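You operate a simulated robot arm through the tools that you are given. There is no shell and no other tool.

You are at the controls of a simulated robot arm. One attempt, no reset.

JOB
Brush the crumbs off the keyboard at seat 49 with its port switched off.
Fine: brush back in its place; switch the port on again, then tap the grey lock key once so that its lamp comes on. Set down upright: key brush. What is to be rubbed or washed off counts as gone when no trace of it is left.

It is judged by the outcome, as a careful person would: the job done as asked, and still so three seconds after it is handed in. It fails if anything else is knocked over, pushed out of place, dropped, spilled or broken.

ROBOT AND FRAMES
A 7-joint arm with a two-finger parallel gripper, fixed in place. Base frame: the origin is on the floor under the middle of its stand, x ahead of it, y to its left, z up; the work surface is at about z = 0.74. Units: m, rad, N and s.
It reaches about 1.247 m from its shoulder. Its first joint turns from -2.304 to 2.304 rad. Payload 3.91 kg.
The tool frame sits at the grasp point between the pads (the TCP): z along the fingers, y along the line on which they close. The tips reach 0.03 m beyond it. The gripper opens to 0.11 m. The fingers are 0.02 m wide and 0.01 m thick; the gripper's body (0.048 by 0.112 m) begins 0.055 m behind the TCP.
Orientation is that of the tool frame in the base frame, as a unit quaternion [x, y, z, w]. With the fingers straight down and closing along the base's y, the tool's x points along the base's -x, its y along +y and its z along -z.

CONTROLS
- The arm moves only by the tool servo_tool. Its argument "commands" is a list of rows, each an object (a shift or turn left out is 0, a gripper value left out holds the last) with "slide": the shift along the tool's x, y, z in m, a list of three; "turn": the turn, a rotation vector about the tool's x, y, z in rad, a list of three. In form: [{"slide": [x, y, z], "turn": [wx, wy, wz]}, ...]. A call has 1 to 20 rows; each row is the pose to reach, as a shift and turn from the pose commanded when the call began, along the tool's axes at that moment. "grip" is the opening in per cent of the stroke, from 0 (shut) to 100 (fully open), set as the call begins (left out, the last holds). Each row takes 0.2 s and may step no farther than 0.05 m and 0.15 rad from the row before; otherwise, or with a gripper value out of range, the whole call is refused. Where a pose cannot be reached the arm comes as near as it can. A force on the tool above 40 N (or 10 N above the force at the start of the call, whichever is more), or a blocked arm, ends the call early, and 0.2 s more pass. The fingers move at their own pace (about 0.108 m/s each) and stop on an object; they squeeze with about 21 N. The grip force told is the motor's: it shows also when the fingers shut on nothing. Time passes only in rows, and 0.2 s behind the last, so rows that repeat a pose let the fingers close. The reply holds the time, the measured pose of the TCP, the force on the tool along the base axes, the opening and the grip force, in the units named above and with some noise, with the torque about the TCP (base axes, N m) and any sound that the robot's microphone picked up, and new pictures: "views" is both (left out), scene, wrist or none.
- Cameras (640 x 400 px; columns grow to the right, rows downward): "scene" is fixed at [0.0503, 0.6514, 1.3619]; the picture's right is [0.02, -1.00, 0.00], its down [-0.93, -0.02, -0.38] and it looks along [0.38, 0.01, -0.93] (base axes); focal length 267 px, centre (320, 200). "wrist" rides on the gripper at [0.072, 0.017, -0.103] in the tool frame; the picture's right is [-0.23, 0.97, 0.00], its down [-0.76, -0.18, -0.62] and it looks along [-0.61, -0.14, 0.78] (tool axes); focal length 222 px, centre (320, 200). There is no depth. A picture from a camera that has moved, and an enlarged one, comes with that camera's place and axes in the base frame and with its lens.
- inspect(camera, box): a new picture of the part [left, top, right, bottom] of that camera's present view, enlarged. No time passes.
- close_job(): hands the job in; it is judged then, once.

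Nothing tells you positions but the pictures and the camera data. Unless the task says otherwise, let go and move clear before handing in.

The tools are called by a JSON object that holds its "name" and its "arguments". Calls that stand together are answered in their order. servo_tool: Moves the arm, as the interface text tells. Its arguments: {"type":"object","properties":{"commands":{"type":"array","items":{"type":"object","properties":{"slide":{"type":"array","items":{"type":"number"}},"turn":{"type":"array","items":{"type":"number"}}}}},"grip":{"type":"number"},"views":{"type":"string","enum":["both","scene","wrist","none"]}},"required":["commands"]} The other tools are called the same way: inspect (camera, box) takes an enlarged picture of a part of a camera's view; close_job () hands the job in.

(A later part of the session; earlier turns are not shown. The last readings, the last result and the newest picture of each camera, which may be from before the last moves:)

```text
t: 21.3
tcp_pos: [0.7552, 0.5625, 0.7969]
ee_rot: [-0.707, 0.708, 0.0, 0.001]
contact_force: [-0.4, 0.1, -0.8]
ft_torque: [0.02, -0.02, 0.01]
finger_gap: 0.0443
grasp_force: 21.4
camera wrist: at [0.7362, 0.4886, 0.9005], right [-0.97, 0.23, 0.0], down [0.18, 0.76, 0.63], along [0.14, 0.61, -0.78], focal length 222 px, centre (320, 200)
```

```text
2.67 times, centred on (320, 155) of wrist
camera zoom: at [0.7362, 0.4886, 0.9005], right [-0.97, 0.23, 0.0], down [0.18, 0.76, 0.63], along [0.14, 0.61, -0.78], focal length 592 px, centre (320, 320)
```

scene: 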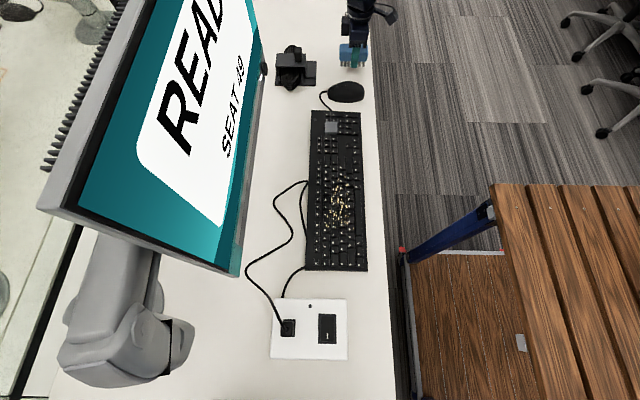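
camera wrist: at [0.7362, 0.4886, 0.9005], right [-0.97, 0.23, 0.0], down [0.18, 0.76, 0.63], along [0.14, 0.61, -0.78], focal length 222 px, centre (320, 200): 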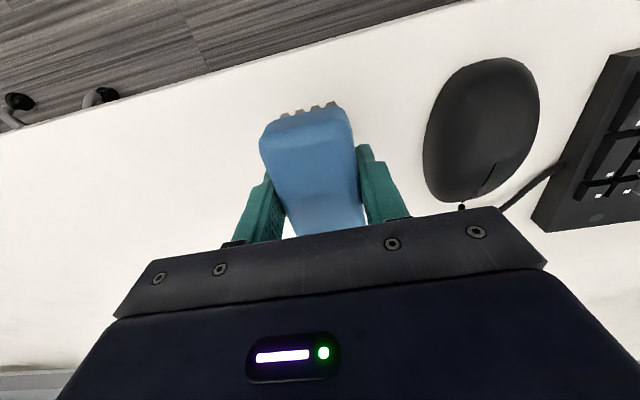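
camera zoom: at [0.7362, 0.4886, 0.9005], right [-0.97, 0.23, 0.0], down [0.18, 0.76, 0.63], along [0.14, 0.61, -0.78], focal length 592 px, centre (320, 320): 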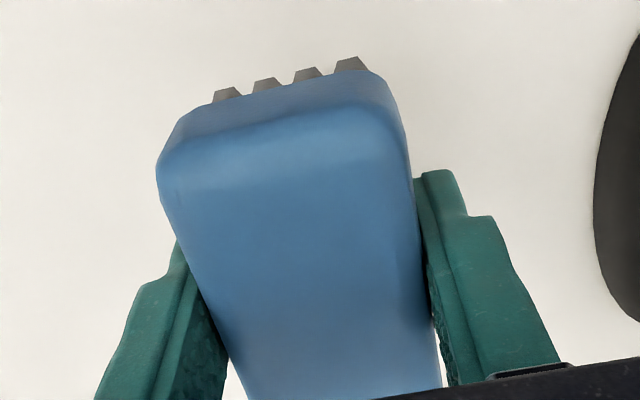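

The brush is lifted and held firmly upright. I'll raise it further and carry it over the mouse and keyboard to a point above the crumbs.

{"name": "servo_tool", "arguments": {"commands": [{"slide": [0, 0, -0.02]}, {"slide": [0, 0, -0.05]}, {"slide": [0, 0, -0.08]}, {"slide": [0, 0.02, -0.1]}, {"slide": [-0.004, 0.05, -0.103]}, {"slide": [-0.008, 0.085, -0.103]}, {"slide": [-0.012, 0.12, -0.103]}, {"slide": [-0.016, 0.155, -0.103]}, {"slide": [-0.02, 0.19, -0.103]}, {"slide": [-0.024, 0.225, -0.103]}, {"slide": [-0.028, 0.26, -0.103]}, {"slide": [-0.032, 0.295, -0.103]}, {"slide": [-0.036, 0.33, -0.103]}, {"slide": [-0.039, 0.365, -0.103]}, {"slide": [-0.041, 0.4, -0.103]}, {"slide": [-0.041, 0.43, -0.103]}, {"slide": [-0.041, 0.4554, -0.103]}, {"slide": [-0.041, 0.4554, -0.103]}]}}

{"name": "inspect", "arguments": {"camera": "wrist", "box": [120, 0, 520, 250]}}

{"name": "inspect", "arguments": {"camera": "scene", "box": [260, 150, 420, 270]}}

```text
t: 25.1
tcp_pos: [0.298, 0.6033, 0.8985]
ee_rot: [-0.706, 0.708, 0.0, 0.001]
contact_force: [0.5, -0.2, -0.5]
ft_torque: [0.0, 0.01, -0.01]
finger_gap: 0.0446
grasp_force: 21.0
camera wrist: at [0.2803, 0.5299, 1.0035], right [-0.97, 0.23, 0.0], down [0.18, 0.76, 0.63], along [0.14, 0.61, -0.78], focal length 222 px, centre (320, 200)
```

scene: 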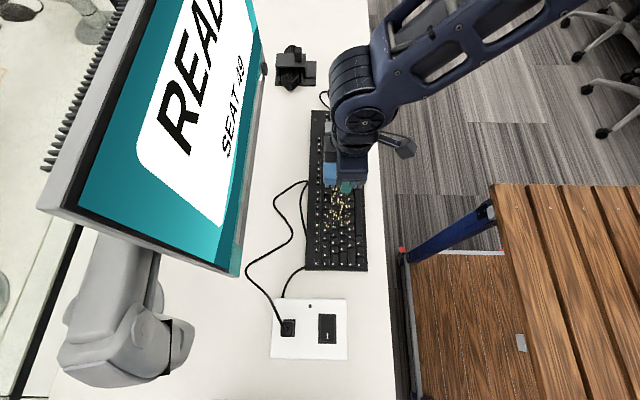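
wrist: 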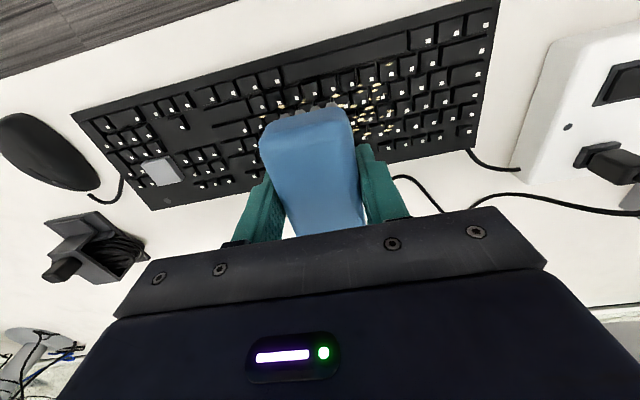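

```text
1.60 times, centred on (320, 125) of wrist
camera zoom: at [0.2803, 0.5299, 1.0035], right [-0.97, 0.23, 0.0], down [0.18, 0.76, 0.63], along [0.14, 0.61, -0.78], focal length 355 px, centre (320, 320)
```

zoom: 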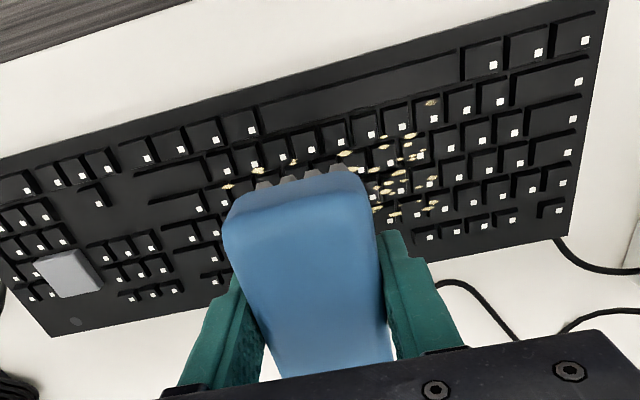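

```text
3.33 times, centred on (340, 210) of scene
camera zoom: at [0.0503, 0.6514, 1.3619], right [0.02, -1.0, 0.0], down [-0.93, -0.02, -0.38], along [0.38, 0.01, -0.93], focal length 891 px, centre (253, 167)
```

zoom: 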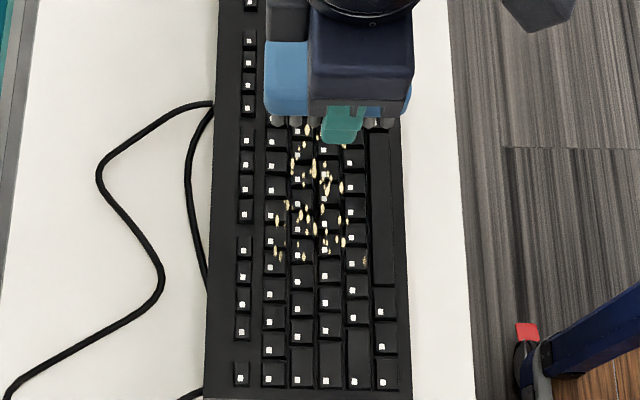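

The brush is over the crumbs; key tops are at about z 0.762 and crumbs span x 0.22–0.362, y 0.574–0.643. I'll move to the +x side of the crumbs and lower the bristles to just above the keys.

{"name": "servo_tool", "arguments": {"commands": [{"slide": [0.002, -0.03, 0.01]}, {"slide": [0.006, -0.06, 0.03]}, {"slide": [0.008, -0.09, 0.05]}, {"slide": [0.008, -0.09, 0.07]}, {"slide": [0.008, -0.09, 0.083]}, {"slide": [0.008, -0.09, 0.09]}, {"slide": [0.008, -0.09, 0.09]}]}}

{"name": "inspect", "arguments": {"camera": "scene", "box": [280, 100, 420, 205]}}

{"name": "inspect", "arguments": {"camera": "wrist", "box": [160, 0, 480, 200]}}

```text
t: 26.7
tcp_pos: [0.3893, 0.5964, 0.8092]
ee_rot: [-0.706, 0.708, 0.0, 0.0]
contact_force: [0.0, -0.2, -1.2]
ft_torque: [-0.01, -0.03, 0.01]
finger_gap: 0.0448
grasp_force: 20.8
camera wrist: at [0.3711, 0.5225, 0.913], right [-0.97, 0.23, 0.0], down [0.18, 0.76, 0.63], along [0.14, 0.61, -0.78], focal length 222 px, centre (320, 200)
```

scene: 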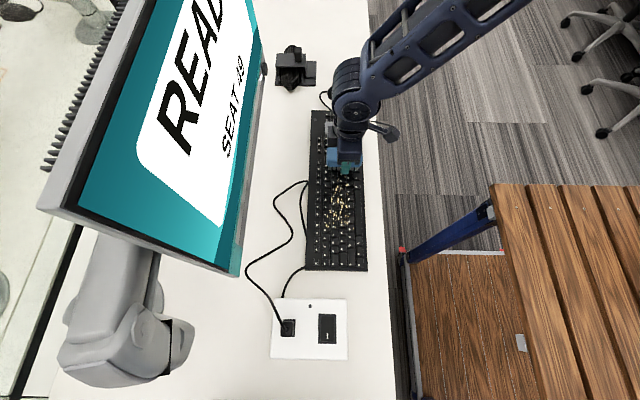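
wrist: 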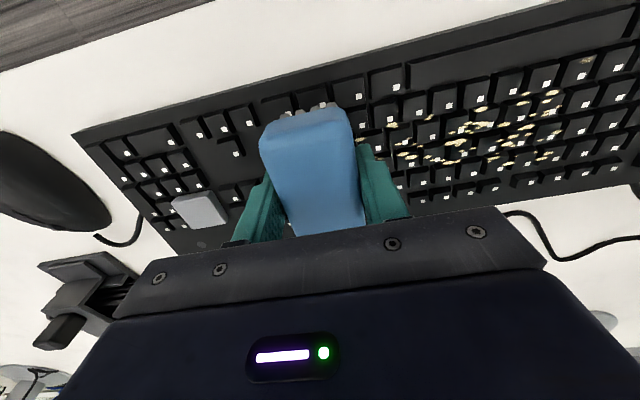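

```text
3.81 times, centred on (350, 152) of scene
camera zoom: at [0.0503, 0.6514, 1.3619], right [0.02, -1.0, 0.0], down [-0.93, -0.02, -0.38], along [0.38, 0.01, -0.93], focal length 1018 px, centre (206, 381)
```

zoom: 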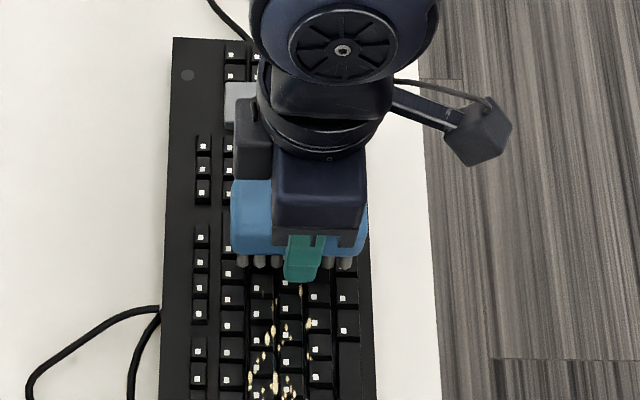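

```text
2.00 times, centred on (320, 100) of wrist
camera zoom: at [0.3711, 0.5225, 0.913], right [-0.97, 0.23, 0.0], down [0.18, 0.76, 0.63], along [0.14, 0.61, -0.78], focal length 444 px, centre (320, 400)
```

zoom: 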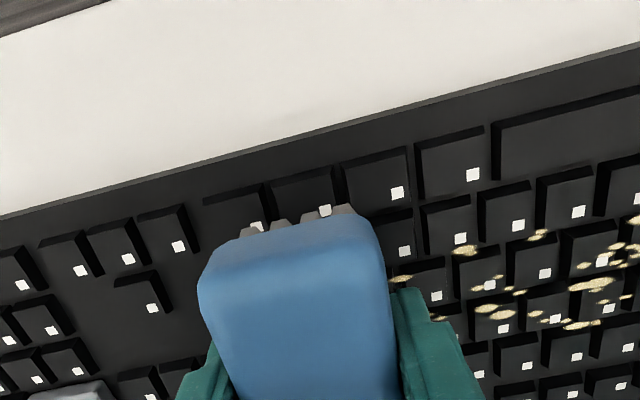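

Bristles hover just above the keys. I'll come down in small steps and read the contact force.

{"name": "servo_tool", "arguments": {"commands": [{"slide": [0, 0, 0.002]}, {"slide": [0, 0, 0.004]}, {"slide": [0, 0, 0.005]}], "views": "none"}}

```text
t: 27.5
tcp_pos: [0.3891, 0.5956, 0.8041]
ee_rot: [-0.707, 0.707, 0.0, 0.0]
contact_force: [0.4, -0.5, -0.9]
ft_torque: [0.04, -0.01, 0.01]
finger_gap: 0.0447
grasp_force: 21.3
```

{"name": "servo_tool", "arguments": {"commands": [{"slide": [0, 0, 0.001]}, {"slide": [0, 0, 0.002]}], "views": "none"}}

```text
t: 28.1
tcp_pos: [0.389, 0.5965, 0.8022]
ee_rot: [-0.706, 0.708, 0.0, 0.001]
contact_force: [0.4, -0.2, 0.0]
ft_torque: [0.0, 0.01, 0.0]
finger_gap: 0.0447
grasp_force: 21.3
```

{"name": "servo_tool", "arguments": {"commands": [{"slide": [0, 0, 0.001]}, {"slide": [0, 0, 0.0015]}], "views": "none"}}

```text
t: 28.7
tcp_pos: [0.39, 0.5962, 0.8013]
ee_rot: [-0.706, 0.708, 0.002, 0.001]
contact_force: [-0.2, 0.0, 0.5]
ft_torque: [-0.01, 0.0, -0.02]
finger_gap: 0.0447
grasp_force: 21.1
```

{"name": "servo_tool", "arguments": {"commands": [{"slide": [0, 0, 0.001]}, {"slide": [0, 0, 0.0015]}], "views": "wrist"}}

{"name": "inspect", "arguments": {"camera": "wrist", "box": [240, 60, 400, 160]}}

```text
t: 29.3
tcp_pos: [0.3903, 0.5954, 0.8002]
ee_rot: [-0.706, 0.708, 0.0, 0.0]
contact_force: [0.0, 1.0, -1.3]
ft_torque: [0.03, -0.02, 0.01]
finger_gap: 0.0448
grasp_force: 20.9
camera wrist: at [0.3711, 0.5224, 0.9033], right [-0.97, 0.23, 0.0], down [0.18, 0.76, 0.63], along [0.14, 0.61, -0.78], focal length 222 px, centre (320, 200)
```

wrist: 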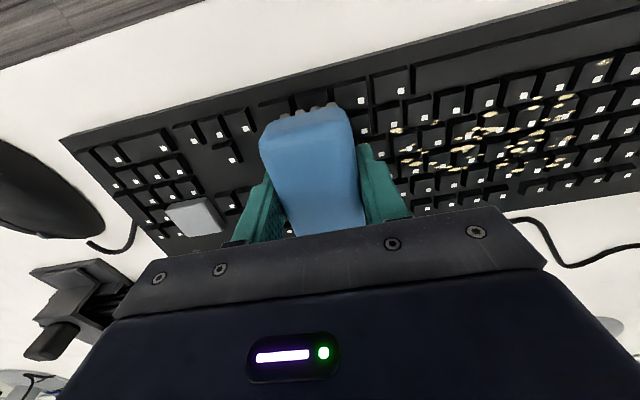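

```text
4.00 times, centred on (320, 110) of wrist
camera zoom: at [0.3711, 0.5224, 0.9033], right [-0.97, 0.23, 0.0], down [0.18, 0.76, 0.63], along [0.14, 0.61, -0.78], focal length 888 px, centre (320, 560)
```

zoom: 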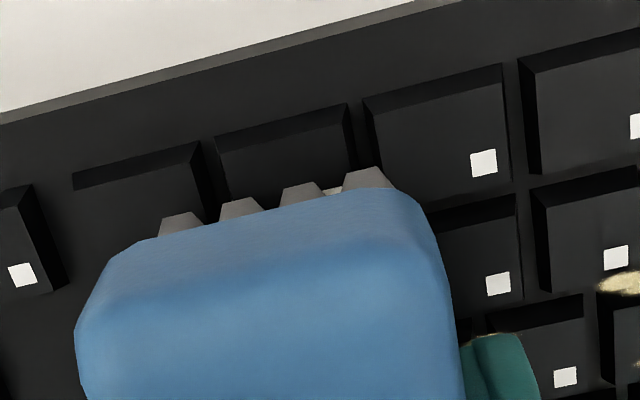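

{"name": "servo_tool", "arguments": {"commands": [{"slide": [0, 0, 0.001]}, {"slide": [0, 0, 0.002]}], "views": "none"}}

```text
t: 29.9
tcp_pos: [0.3904, 0.595, 0.7977]
ee_rot: [-0.706, 0.708, 0.0, 0.001]
contact_force: [-0.2, -0.8, -0.6]
ft_torque: [0.01, -0.01, 0.01]
finger_gap: 0.0445
grasp_force: 20.9
```

{"name": "servo_tool", "arguments": {"commands": [{"slide": [0, 0, 0.001]}, {"slide": [0, 0, 0.0015]}], "views": "none"}}

```text
t: 30.5
tcp_pos: [0.3893, 0.5948, 0.7965]
ee_rot: [-0.707, 0.708, 0.001, 0.001]
contact_force: [0.6, -0.9, -0.1]
ft_torque: [-0.02, 0.0, -0.02]
finger_gap: 0.0446
grasp_force: 20.7
```

{"name": "servo_tool", "arguments": {"commands": [{"slide": [0, 0, 0.001]}, {"slide": [0, 0, 0.0015]}], "views": "none"}}

```text
t: 31.1
tcp_pos: [0.3897, 0.5952, 0.7953]
ee_rot: [-0.707, 0.708, 0.001, 0.003]
contact_force: [-0.9, -5.2, 10.5]
ft_torque: [0.25, 0.03, 0.05]
finger_gap: 0.0448
grasp_force: 21.0
```

Contact: about 10 N upward at TCP z≈0.795, with the torque suggesting the +y end touches first. I'll ease off slightly for a lighter touch before stroking.

{"name": "servo_tool", "arguments": {"commands": [{"slide": [0, 0, -0.0005]}, {"slide": [0, 0, -0.0005]}], "views": "both"}}

{"name": "inspect", "arguments": {"camera": "wrist", "box": [240, 60, 400, 160]}}

{"name": "inspect", "arguments": {"camera": "scene", "box": [280, 100, 420, 205]}}

```text
t: 31.7
tcp_pos: [0.388, 0.5968, 0.7956]
ee_rot: [-0.706, 0.708, 0.001, 0.001]
contact_force: [0.9, -1.1, 5.6]
ft_torque: [0.21, -0.02, -0.05]
finger_gap: 0.0446
grasp_force: 21.2
camera wrist: at [0.371, 0.5223, 0.8989], right [-0.97, 0.23, 0.0], down [0.18, 0.76, 0.63], along [0.14, 0.61, -0.78], focal length 222 px, centre (320, 200)
```

scene: 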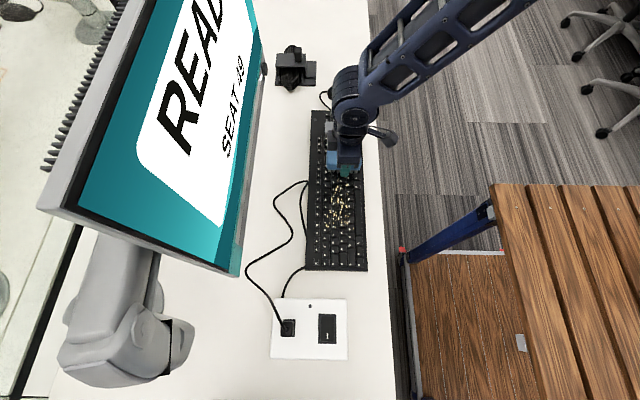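
wrist: 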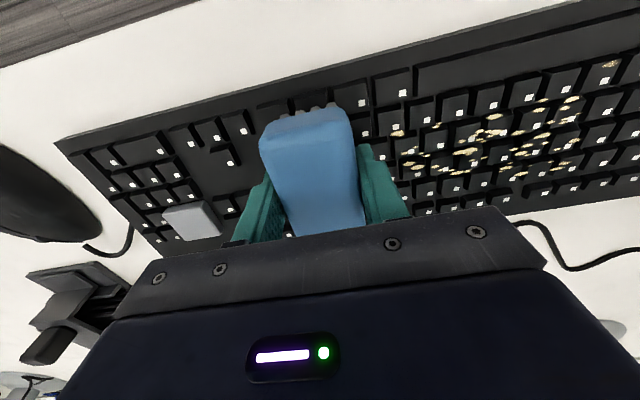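

```text
4.00 times, centred on (320, 110) of wrist
camera zoom: at [0.371, 0.5223, 0.8989], right [-0.97, 0.23, 0.0], down [0.18, 0.76, 0.63], along [0.14, 0.61, -0.78], focal length 888 px, centre (320, 560)
```

zoom: 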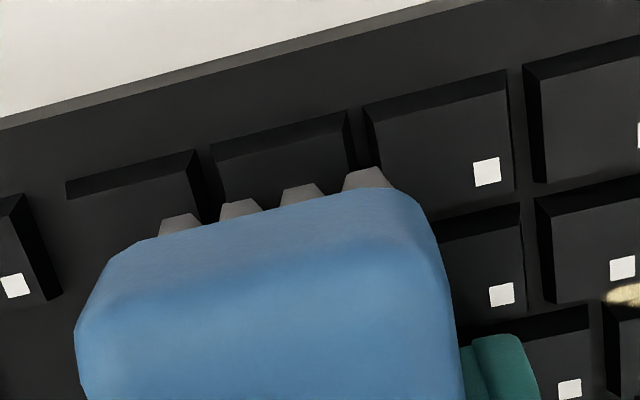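

```text
3.81 times, centred on (350, 152) of scene
camera zoom: at [0.0503, 0.6514, 1.3619], right [0.02, -1.0, 0.0], down [-0.93, -0.02, -0.38], along [0.38, 0.01, -0.93], focal length 1018 px, centre (206, 381)
```

zoom: 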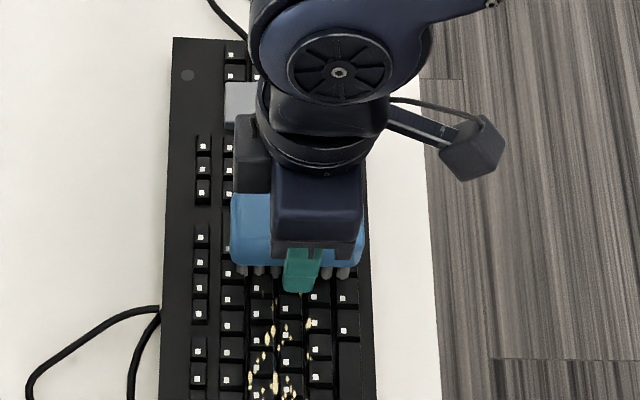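

The contact is at the +y end, so the keyboard slopes up towards the back. I'll lift 4 mm, tilt the brush slightly about x to match the slope, and touch down again.

{"name": "servo_tool", "arguments": {"commands": [{"slide": [0, 0, -0.004]}, {"slide": [0, 0, -0.004], "turn": [0, -0.025, 0]}, {"slide": [0, 0, -0.004], "turn": [0, -0.05, 0]}, {"slide": [0, 0, -0.001], "turn": [0, -0.05, 0]}, {"slide": [0, 0, -0.001], "turn": [0, -0.05, 0]}], "views": "none"}}

```text
t: 32.9
tcp_pos: [0.3885, 0.5959, 0.7962]
ee_rot: [-0.705, 0.708, 0.018, 0.019]
contact_force: [-0.1, -0.1, -1.2]
ft_torque: [0.01, -0.01, -0.06]
finger_gap: 0.0446
grasp_force: 20.4
```

{"name": "servo_tool", "arguments": {"commands": [{"slide": [0, 0, 0.0005]}, {"slide": [0, 0, 0.001]}], "views": "none"}}

```text
t: 33.5
tcp_pos: [0.3882, 0.5964, 0.7943]
ee_rot: [-0.707, 0.707, 0.018, 0.019]
contact_force: [-0.5, 0.3, -0.8]
ft_torque: [-0.01, 0.02, -0.05]
finger_gap: 0.0446
grasp_force: 20.7
```

{"name": "servo_tool", "arguments": {"commands": [{"slide": [0, 0, 0.0005]}, {"slide": [0, 0, 0.001]}], "views": "none"}}

```text
t: 34.1
tcp_pos: [0.3884, 0.5959, 0.7933]
ee_rot: [-0.706, 0.707, 0.018, 0.018]
contact_force: [0.1, -0.4, 0.1]
ft_torque: [0.01, -0.03, 0.0]
finger_gap: 0.0447
grasp_force: 20.7
```

{"name": "servo_tool", "arguments": {"commands": [{"slide": [0, 0, 0.0005]}, {"slide": [0, 0, 0.001]}], "views": "none"}}

```text
t: 34.7
tcp_pos: [0.389, 0.5959, 0.7933]
ee_rot: [-0.706, 0.708, 0.019, 0.019]
contact_force: [-1.6, -4.5, 6.9]
ft_torque: [-0.28, 0.06, 0.04]
finger_gap: 0.0447
grasp_force: 21.0
```

{"name": "servo_tool", "arguments": {"commands": [{"slide": [0, 0, -0.0004]}, {"slide": [0, 0, -0.0004]}], "views": "none"}}

```text
t: 35.3
tcp_pos: [0.3895, 0.5955, 0.7943]
ee_rot: [-0.706, 0.708, 0.018, 0.018]
contact_force: [-0.8, -0.1, -0.6]
ft_torque: [-0.05, 0.0, -0.02]
finger_gap: 0.0446
grasp_force: 20.9
```

Contact begins at TCP z≈0.794 with this tilt, nearly even along the brush. I'll make a light stroke along −x over the crumbs.

{"name": "servo_tool", "arguments": {"commands": [{"slide": [0, 0.0, 0.0003]}, {"slide": [0, 0.01, 0.0003]}, {"slide": [0, 0.022, 0.0003]}, {"slide": [0, 0.034, 0.0003]}, {"slide": [0, 0.046, 0.0003]}, {"slide": [0, 0.058, 0.0003]}, {"slide": [0, 0.07, 0.0003]}, {"slide": [0, 0.082, 0.0003]}]}}

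{"name": "inspect", "arguments": {"camera": "wrist", "box": [160, 0, 480, 200]}}

{"name": "inspect", "arguments": {"camera": "scene", "box": [260, 150, 420, 270]}}

```text
t: 37.1
tcp_pos: [0.3075, 0.5959, 0.7939]
ee_rot: [-0.706, 0.708, 0.019, 0.018]
contact_force: [0.2, -0.3, -0.6]
ft_torque: [0.01, 0.01, 0.03]
finger_gap: 0.0448
grasp_force: 21.1
camera wrist: at [0.2887, 0.5172, 0.8936], right [-0.97, 0.23, 0.01], down [0.18, 0.73, 0.66], along [0.14, 0.65, -0.75], focal length 222 px, centre (320, 200)
```

scene: 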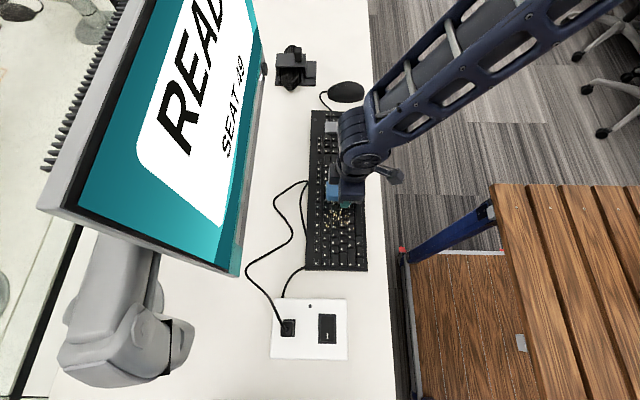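
wrist: 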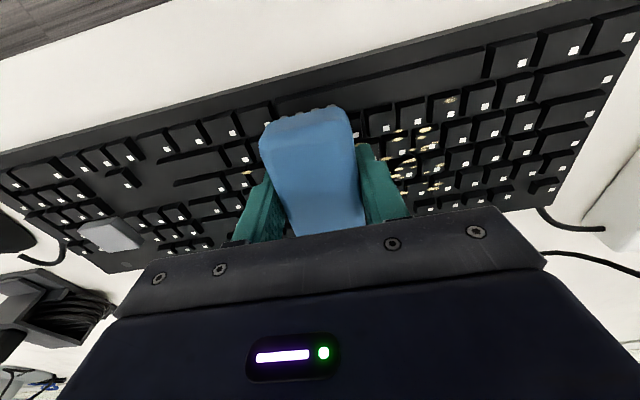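

```text
2.00 times, centred on (320, 100) of wrist
camera zoom: at [0.2887, 0.5172, 0.8936], right [-0.97, 0.23, 0.01], down [0.18, 0.73, 0.66], along [0.14, 0.65, -0.75], focal length 444 px, centre (320, 400)
```

zoom: 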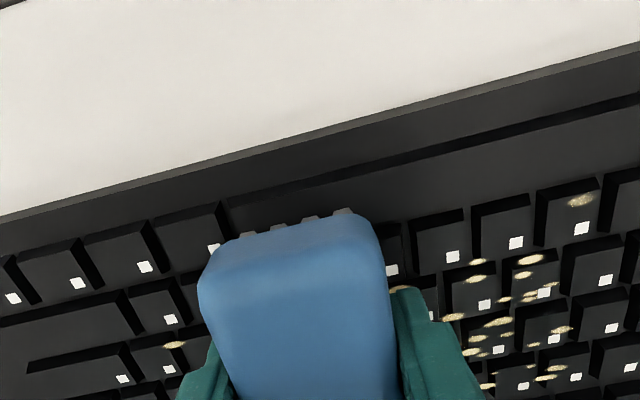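

```text
3.33 times, centred on (340, 210) of scene
camera zoom: at [0.0503, 0.6514, 1.3619], right [0.02, -1.0, 0.0], down [-0.93, -0.02, -0.38], along [0.38, 0.01, -0.93], focal length 891 px, centre (253, 167)
```

zoom: 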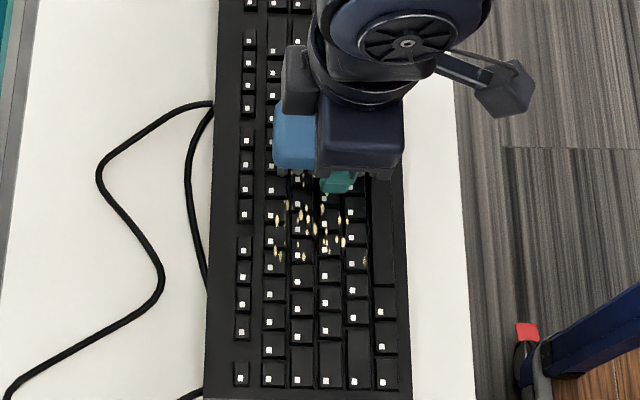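

The crumbs vanish where the bristles rub; one remains behind at about x 0.36 where the touch was too light. I'll press slightly more here before continuing.

{"name": "servo_tool", "arguments": {"commands": [{"slide": [0, 0, 0.0003]}, {"slide": [0, 0, 0.0006]}], "views": "none"}}

```text
t: 37.7
tcp_pos: [0.3062, 0.5956, 0.7925]
ee_rot: [-0.707, 0.707, 0.019, 0.018]
contact_force: [-1.1, -3.1, 7.3]
ft_torque: [-0.18, 0.07, -0.02]
finger_gap: 0.0448
grasp_force: 21.1
```

About 7 N, well centred. Continuing the stroke past the end of the crumbs.

{"name": "servo_tool", "arguments": {"commands": [{"slide": [0, 0.01, 0]}, {"slide": [0, 0.022, 0]}, {"slide": [0, 0.034, 0]}, {"slide": [0, 0.046, 0]}, {"slide": [0, 0.058, 0]}, {"slide": [0, 0.07, 0]}, {"slide": [0, 0.082, 0]}, {"slide": [0, 0.094, 0]}, {"slide": [0, 0.106, 0]}, {"slide": [0, 0.116, 0]}]}}

{"name": "inspect", "arguments": {"camera": "wrist", "box": [160, 0, 480, 200]}}

{"name": "inspect", "arguments": {"camera": "scene", "box": [260, 150, 420, 270]}}

```text
t: 39.9
tcp_pos: [0.1921, 0.5964, 0.7931]
ee_rot: [-0.706, 0.708, 0.018, 0.018]
contact_force: [7.8, -0.3, 12.3]
ft_torque: [0.04, -0.08, 0.0]
finger_gap: 0.0448
grasp_force: 20.7
camera wrist: at [0.1731, 0.5177, 0.8923], right [-0.97, 0.23, 0.01], down [0.18, 0.73, 0.66], along [0.14, 0.65, -0.75], focal length 222 px, centre (320, 200)
```

scene: 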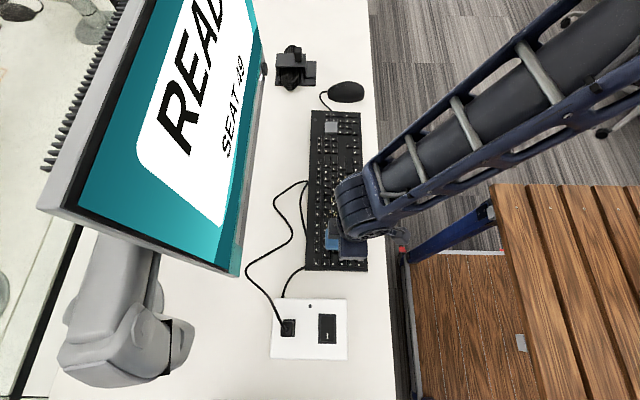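
wrist: 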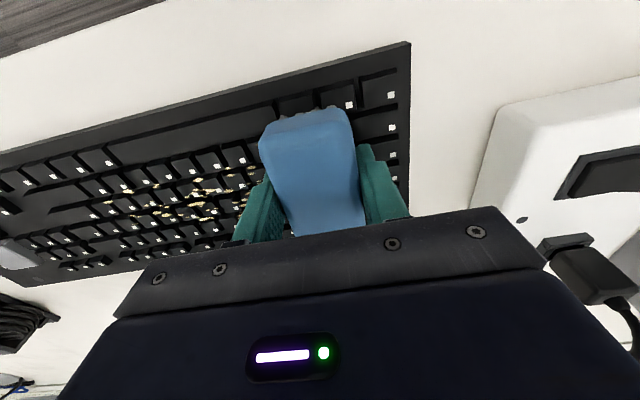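

```text
2.00 times, centred on (320, 100) of wrist
camera zoom: at [0.1731, 0.5177, 0.8923], right [-0.97, 0.23, 0.01], down [0.18, 0.73, 0.66], along [0.14, 0.65, -0.75], focal length 444 px, centre (320, 400)
```

zoom: 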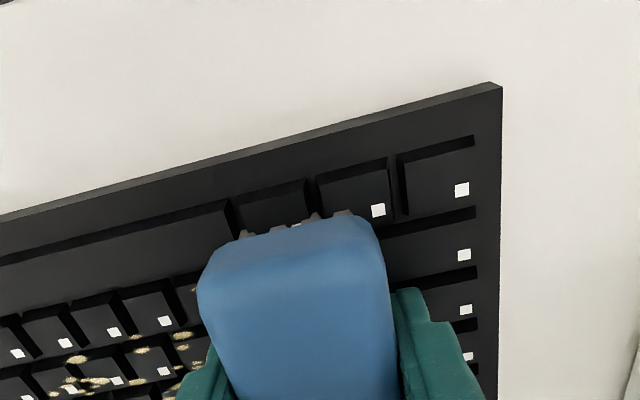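

```text
3.33 times, centred on (340, 210) of scene
camera zoom: at [0.0503, 0.6514, 1.3619], right [0.02, -1.0, 0.0], down [-0.93, -0.02, -0.38], along [0.38, 0.01, -0.93], focal length 891 px, centre (253, 167)
```

zoom: 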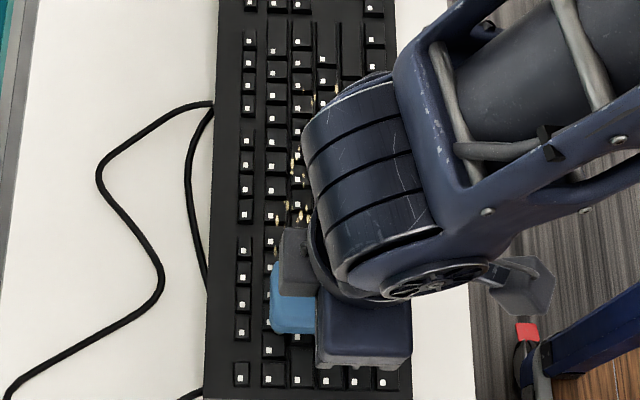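

{"name": "inspect", "arguments": {"camera": "wrist", "box": [0, 100, 280, 275]}}

{"name": "inspect", "arguments": {"camera": "scene", "box": [280, 100, 400, 190]}}

```text
2.29 times, centred on (140, 188) of wrist
camera zoom: at [0.1731, 0.5177, 0.8923], right [-0.97, 0.23, 0.01], down [0.18, 0.73, 0.66], along [0.14, 0.65, -0.75], focal length 508 px, centre (731, 229)
```

zoom: 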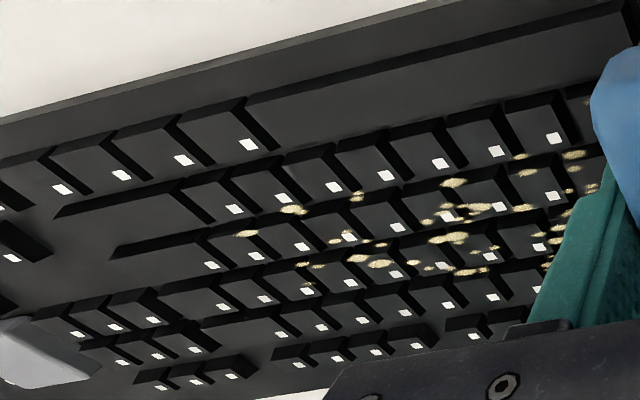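

```text
4.44 times, centred on (340, 145) of scene
camera zoom: at [0.0503, 0.6514, 1.3619], right [0.02, -1.0, 0.0], down [-0.93, -0.02, -0.38], along [0.38, 0.01, -0.93], focal length 1188 px, centre (231, 444)
```

zoom: 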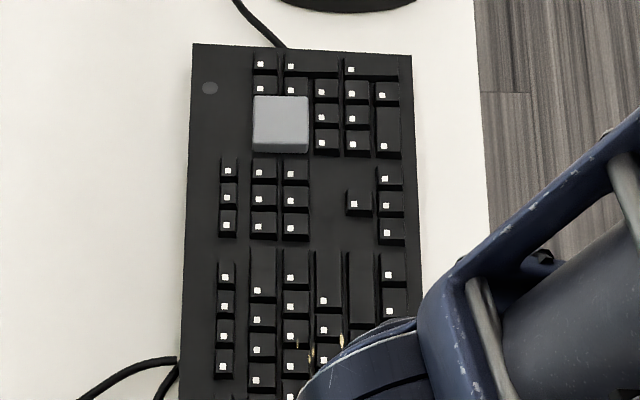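

The keyboard hasn't shifted, but crumbs still show; the rub was too light in the middle. I'll stroke back along +x with slightly more pressure.

{"name": "servo_tool", "arguments": {"commands": [{"slide": [0, -0.008, 0.0003]}, {"slide": [0, -0.02, 0.0005]}, {"slide": [0, -0.032, 0.0006]}, {"slide": [0, -0.044, 0.0006]}, {"slide": [0, -0.056, 0.0006]}, {"slide": [0, -0.068, 0.0006]}, {"slide": [0, -0.08, 0.0006]}], "views": "wrist"}}

{"name": "inspect", "arguments": {"camera": "wrist", "box": [340, 60, 620, 235]}}

{"name": "inspect", "arguments": {"camera": "wrist", "box": [0, 80, 280, 255]}}

```text
t: 41.5
tcp_pos: [0.2715, 0.5967, 0.7919]
ee_rot: [-0.706, 0.708, 0.018, 0.02]
contact_force: [-9.6, -1.5, 13.6]
ft_torque: [-0.13, 0.16, -0.07]
finger_gap: 0.0444
grasp_force: 21.1
camera wrist: at [0.2531, 0.5177, 0.892], right [-0.97, 0.23, 0.01], down [0.18, 0.73, 0.66], along [0.14, 0.65, -0.75], focal length 222 px, centre (320, 200)
```

wrist: 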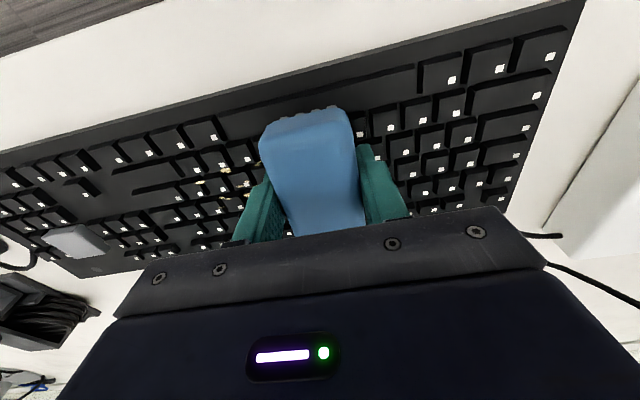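

```text
2.29 times, centred on (480, 148) of wrist
camera zoom: at [0.2531, 0.5177, 0.892], right [-0.97, 0.23, 0.01], down [0.18, 0.73, 0.66], along [0.14, 0.65, -0.75], focal length 508 px, centre (-46, 320)
```

zoom: 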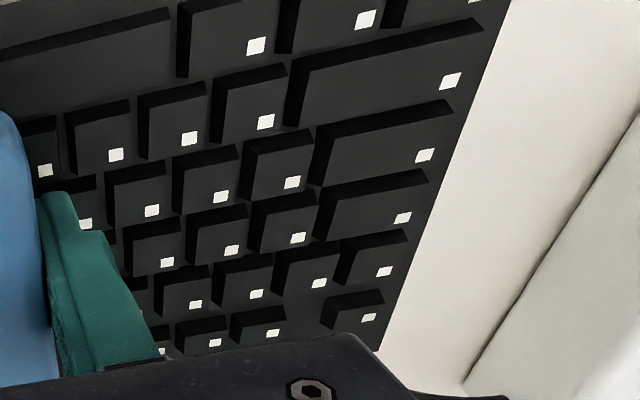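

```text
2.29 times, centred on (140, 168) of wrist
camera zoom: at [0.2531, 0.5177, 0.892], right [-0.97, 0.23, 0.01], down [0.18, 0.73, 0.66], along [0.14, 0.65, -0.75], focal length 508 px, centre (731, 274)
```

zoom: 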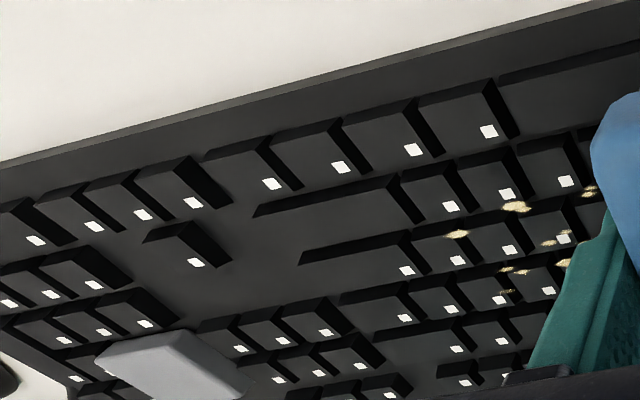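

With ~12 N pressure the crumbs behind the brush are gone. I'll continue this stroke to x≈0.40.

{"name": "servo_tool", "arguments": {"commands": [{"slide": [0, -0.012, 0]}, {"slide": [0, -0.024, 0]}, {"slide": [0, -0.036, 0]}, {"slide": [0, -0.048, 0]}, {"slide": [0, -0.06, 0]}, {"slide": [0, -0.072, 0]}, {"slide": [0, -0.084, 0]}, {"slide": [0, -0.096, 0]}, {"slide": [0, -0.108, 0]}, {"slide": [0, -0.12, 0]}]}}

{"name": "inspect", "arguments": {"camera": "wrist", "box": [340, 40, 640, 227]}}

{"name": "inspect", "arguments": {"camera": "scene", "box": [260, 150, 420, 270]}}

```text
t: 43.7
tcp_pos: [0.3909, 0.5953, 0.7914]
ee_rot: [-0.706, 0.707, 0.018, 0.018]
contact_force: [-3.0, -0.7, 5.3]
ft_torque: [0.01, 0.0, -0.08]
finger_gap: 0.0445
grasp_force: 21.7
camera wrist: at [0.373, 0.5175, 0.8921], right [-0.97, 0.23, 0.01], down [0.18, 0.73, 0.66], along [0.14, 0.65, -0.75], focal length 222 px, centre (320, 200)
```

scene: 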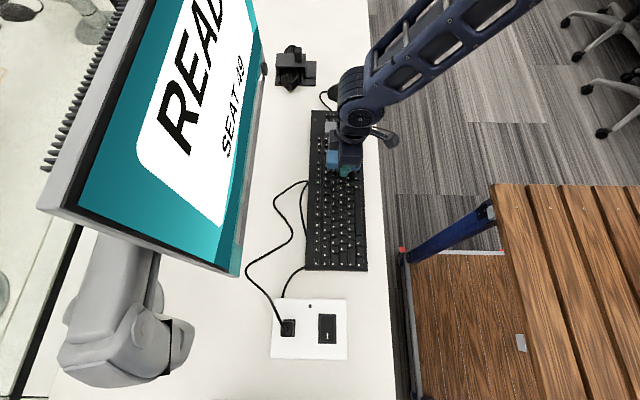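
wrist: 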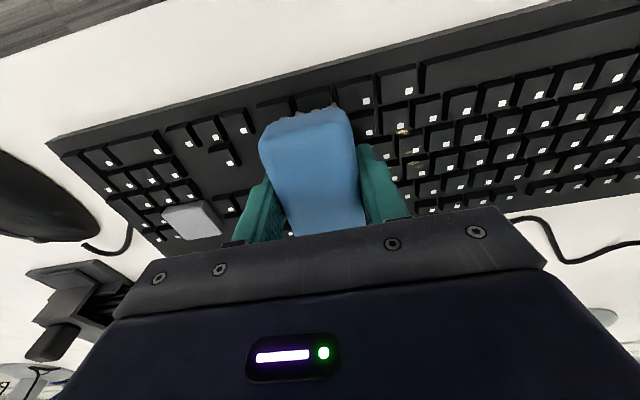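

```text
2.13 times, centred on (490, 134) of wrist
camera zoom: at [0.373, 0.5175, 0.8921], right [-0.97, 0.23, 0.01], down [0.18, 0.73, 0.66], along [0.14, 0.65, -0.75], focal length 474 px, centre (-43, 342)
```

zoom: 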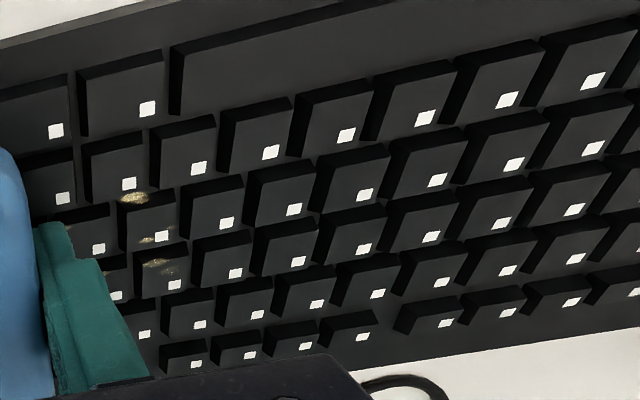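

```text
3.33 times, centred on (340, 210) of scene
camera zoom: at [0.0503, 0.6514, 1.3619], right [0.02, -1.0, 0.0], down [-0.93, -0.02, -0.38], along [0.38, 0.01, -0.93], focal length 891 px, centre (253, 167)
```

zoom: 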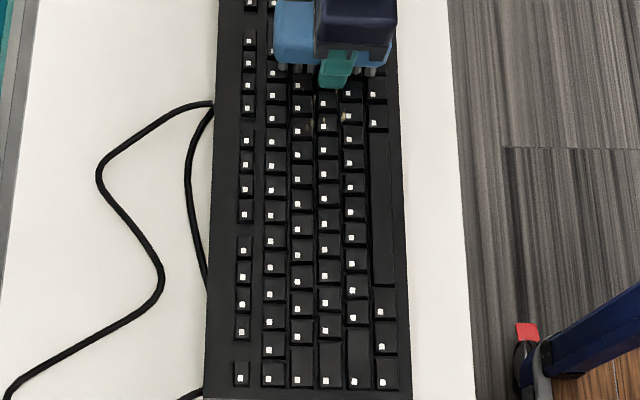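

Nearly everything is gone; a few faint crumbs remain near x 0.34–0.36 where pressure dropped. I'll rub that section again with a bit more pressure.

{"name": "servo_tool", "arguments": {"commands": [{"slide": [0, 0.004, 0.0004]}, {"slide": [0, 0.014, 0.0006]}, {"slide": [0, 0.024, 0.0006]}, {"slide": [0, 0.034, 0.0006]}, {"slide": [0, 0.044, 0.0006]}, {"slide": [0, 0.054, 0.0006]}, {"slide": [0, 0.064, 0.0006]}, {"slide": [0, 0.074, 0.0005]}, {"slide": [0, 0.084, 0.0004]}, {"slide": [0, 0.094, 0.0003]}, {"slide": [0, 0.104, 0.0003]}]}}

{"name": "inspect", "arguments": {"camera": "wrist", "box": [0, 60, 320, 260]}}

{"name": "inspect", "arguments": {"camera": "scene", "box": [260, 150, 420, 270]}}

```text
t: 46.1
tcp_pos: [0.2872, 0.5965, 0.7916]
ee_rot: [-0.706, 0.707, 0.019, 0.018]
contact_force: [4.1, -1.0, 7.8]
ft_torque: [-0.01, -0.01, 0.04]
finger_gap: 0.0447
grasp_force: 21.6
camera wrist: at [0.2683, 0.518, 0.8915], right [-0.97, 0.23, 0.01], down [0.18, 0.73, 0.66], along [0.14, 0.65, -0.75], focal length 222 px, centre (320, 200)
```

scene: 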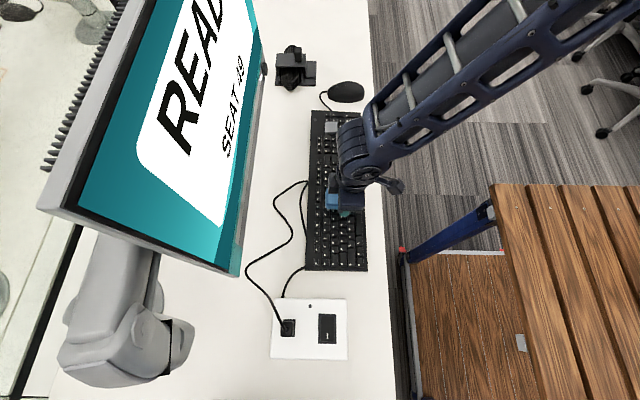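
wrist: 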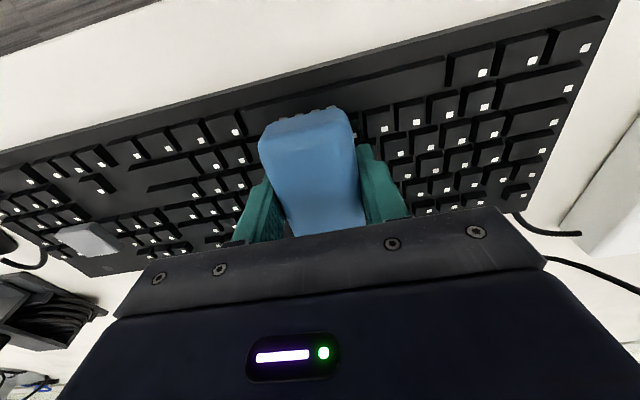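

```text
2.00 times, centred on (160, 160) of wrist
camera zoom: at [0.2683, 0.518, 0.8915], right [-0.97, 0.23, 0.01], down [0.18, 0.73, 0.66], along [0.14, 0.65, -0.75], focal length 444 px, centre (640, 280)
```

zoom: 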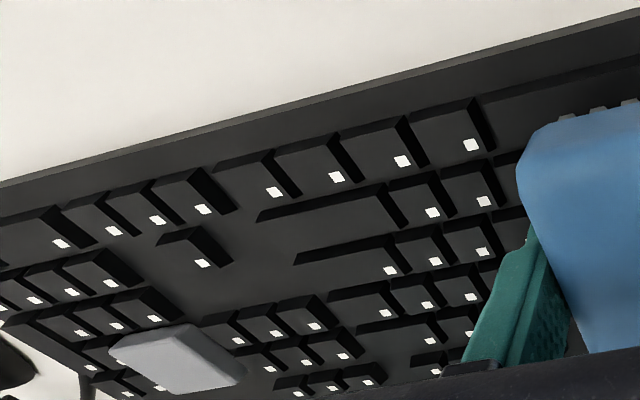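

```text
3.33 times, centred on (340, 210) of scene
camera zoom: at [0.0503, 0.6514, 1.3619], right [0.02, -1.0, 0.0], down [-0.93, -0.02, -0.38], along [0.38, 0.01, -0.93], focal length 891 px, centre (253, 167)
```

zoom: 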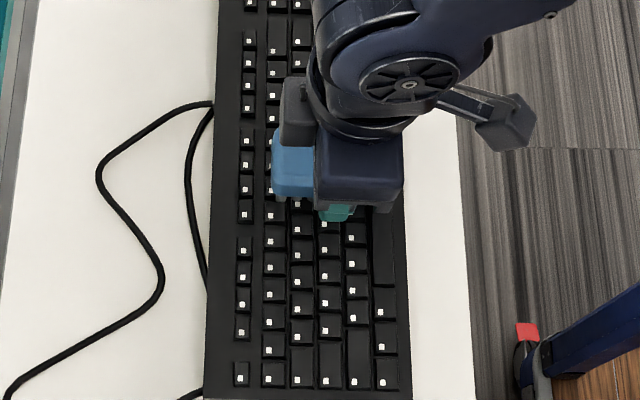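

It looks clean. To be sure no trace remains at the back edge, I'll do one more pass shifted ~15 mm towards +y, along the sloped plane.

{"name": "servo_tool", "arguments": {"commands": [{"slide": [-0.008, -0.004, 0.0]}, {"slide": [-0.015, -0.01, 0.0002]}, {"slide": [-0.015, -0.021, 0.0003]}, {"slide": [-0.015, -0.032, 0.0003]}, {"slide": [-0.015, -0.043, 0.0004]}, {"slide": [-0.015, -0.054, 0.0005]}, {"slide": [-0.015, -0.065, 0.0006]}, {"slide": [-0.015, -0.076, 0.0006]}, {"slide": [-0.015, -0.087, 0.0006]}, {"slide": [-0.015, -0.098, 0.0006]}], "views": "none"}}

```text
t: 48.3
tcp_pos: [0.3842, 0.6106, 0.7915]
ee_rot: [-0.706, 0.707, 0.019, 0.018]
contact_force: [-5.3, -1.0, 7.4]
ft_torque: [-0.1, 0.21, -0.02]
finger_gap: 0.0447
grasp_force: 20.9
```

{"name": "servo_tool", "arguments": {"commands": [{"slide": [0, 0.01, 0.0002]}, {"slide": [0, 0.021, 0.0002]}, {"slide": [0, 0.032, 0.0002]}, {"slide": [0, 0.043, 0.0001]}, {"slide": [0, 0.054, 0.0001]}, {"slide": [0, 0.065, 0.0]}, {"slide": [0, 0.076, -0.0001]}, {"slide": [0, 0.087, -0.0002]}, {"slide": [0, 0.098, -0.0003]}, {"slide": [0, 0.109, -0.0004]}, {"slide": [0, 0.12, -0.0004]}, {"slide": [0, 0.131, -0.0005]}, {"slide": [0, 0.142, -0.0005]}, {"slide": [0, 0.153, -0.0006]}, {"slide": [0, 0.164, -0.0006]}, {"slide": [0, 0.175, -0.0007]}, {"slide": [0, 0.184, -0.0008]}], "views": "none"}}

```text
t: 51.9
tcp_pos: [0.2012, 0.6112, 0.7923]
ee_rot: [-0.706, 0.708, 0.018, 0.018]
contact_force: [0.4, 0.3, -0.6]
ft_torque: [-0.01, -0.02, -0.01]
finger_gap: 0.0446
grasp_force: 21.2
```

Force readings look fine. Lifting off now, levelling the brush again, and checking the keyboard.

{"name": "servo_tool", "arguments": {"commands": [{"slide": [0, 0, -0.01]}, {"slide": [0, 0, -0.035]}, {"slide": [0, 0, -0.065], "turn": [0, 0.025, 0]}, {"slide": [0, 0, -0.1], "turn": [0, 0.05, 0]}, {"slide": [0, 0, -0.1], "turn": [0, 0.05, 0]}]}}

{"name": "inspect", "arguments": {"camera": "wrist", "box": [0, 40, 320, 240]}}

{"name": "inspect", "arguments": {"camera": "scene", "box": [260, 150, 420, 270]}}

```text
t: 53.1
tcp_pos: [0.2012, 0.6062, 0.8935]
ee_rot: [0.707, -0.707, 0.0, 0.0]
contact_force: [-0.4, -0.1, -1.2]
ft_torque: [-0.01, -0.02, 0.0]
finger_gap: 0.0444
grasp_force: 21.2
camera wrist: at [0.1827, 0.5325, 0.9974], right [-0.97, 0.23, 0.0], down [0.18, 0.76, 0.62], along [0.14, 0.61, -0.78], focal length 222 px, centre (320, 200)
```

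scene: 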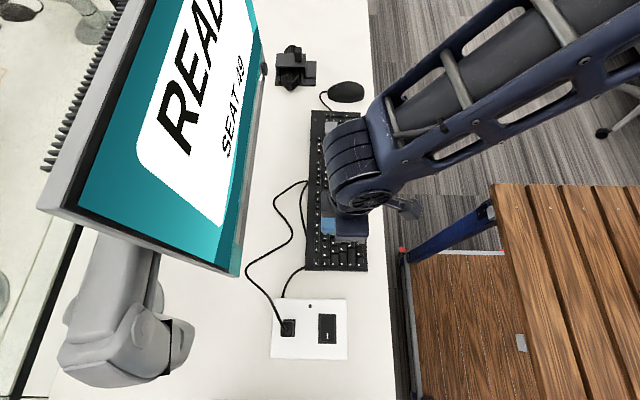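
wrist: 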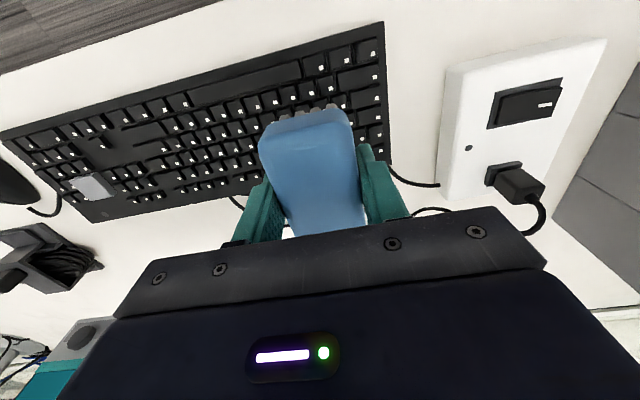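

```text
2.00 times, centred on (160, 140) of wrist
camera zoom: at [0.1827, 0.5325, 0.9974], right [-0.97, 0.23, 0.0], down [0.18, 0.76, 0.62], along [0.14, 0.61, -0.78], focal length 444 px, centre (640, 320)
```

zoom: 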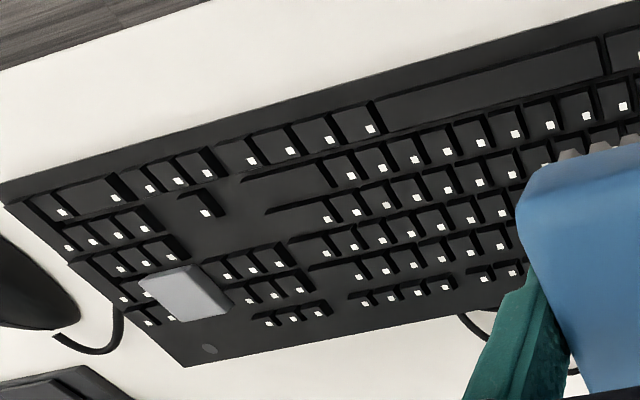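

```text
3.33 times, centred on (340, 210) of scene
camera zoom: at [0.0503, 0.6514, 1.3619], right [0.02, -1.0, 0.0], down [-0.93, -0.02, -0.38], along [0.38, 0.01, -0.93], focal length 891 px, centre (253, 167)
```

zoom: 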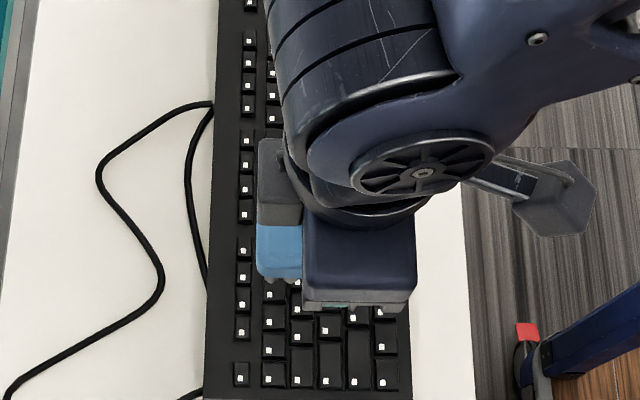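

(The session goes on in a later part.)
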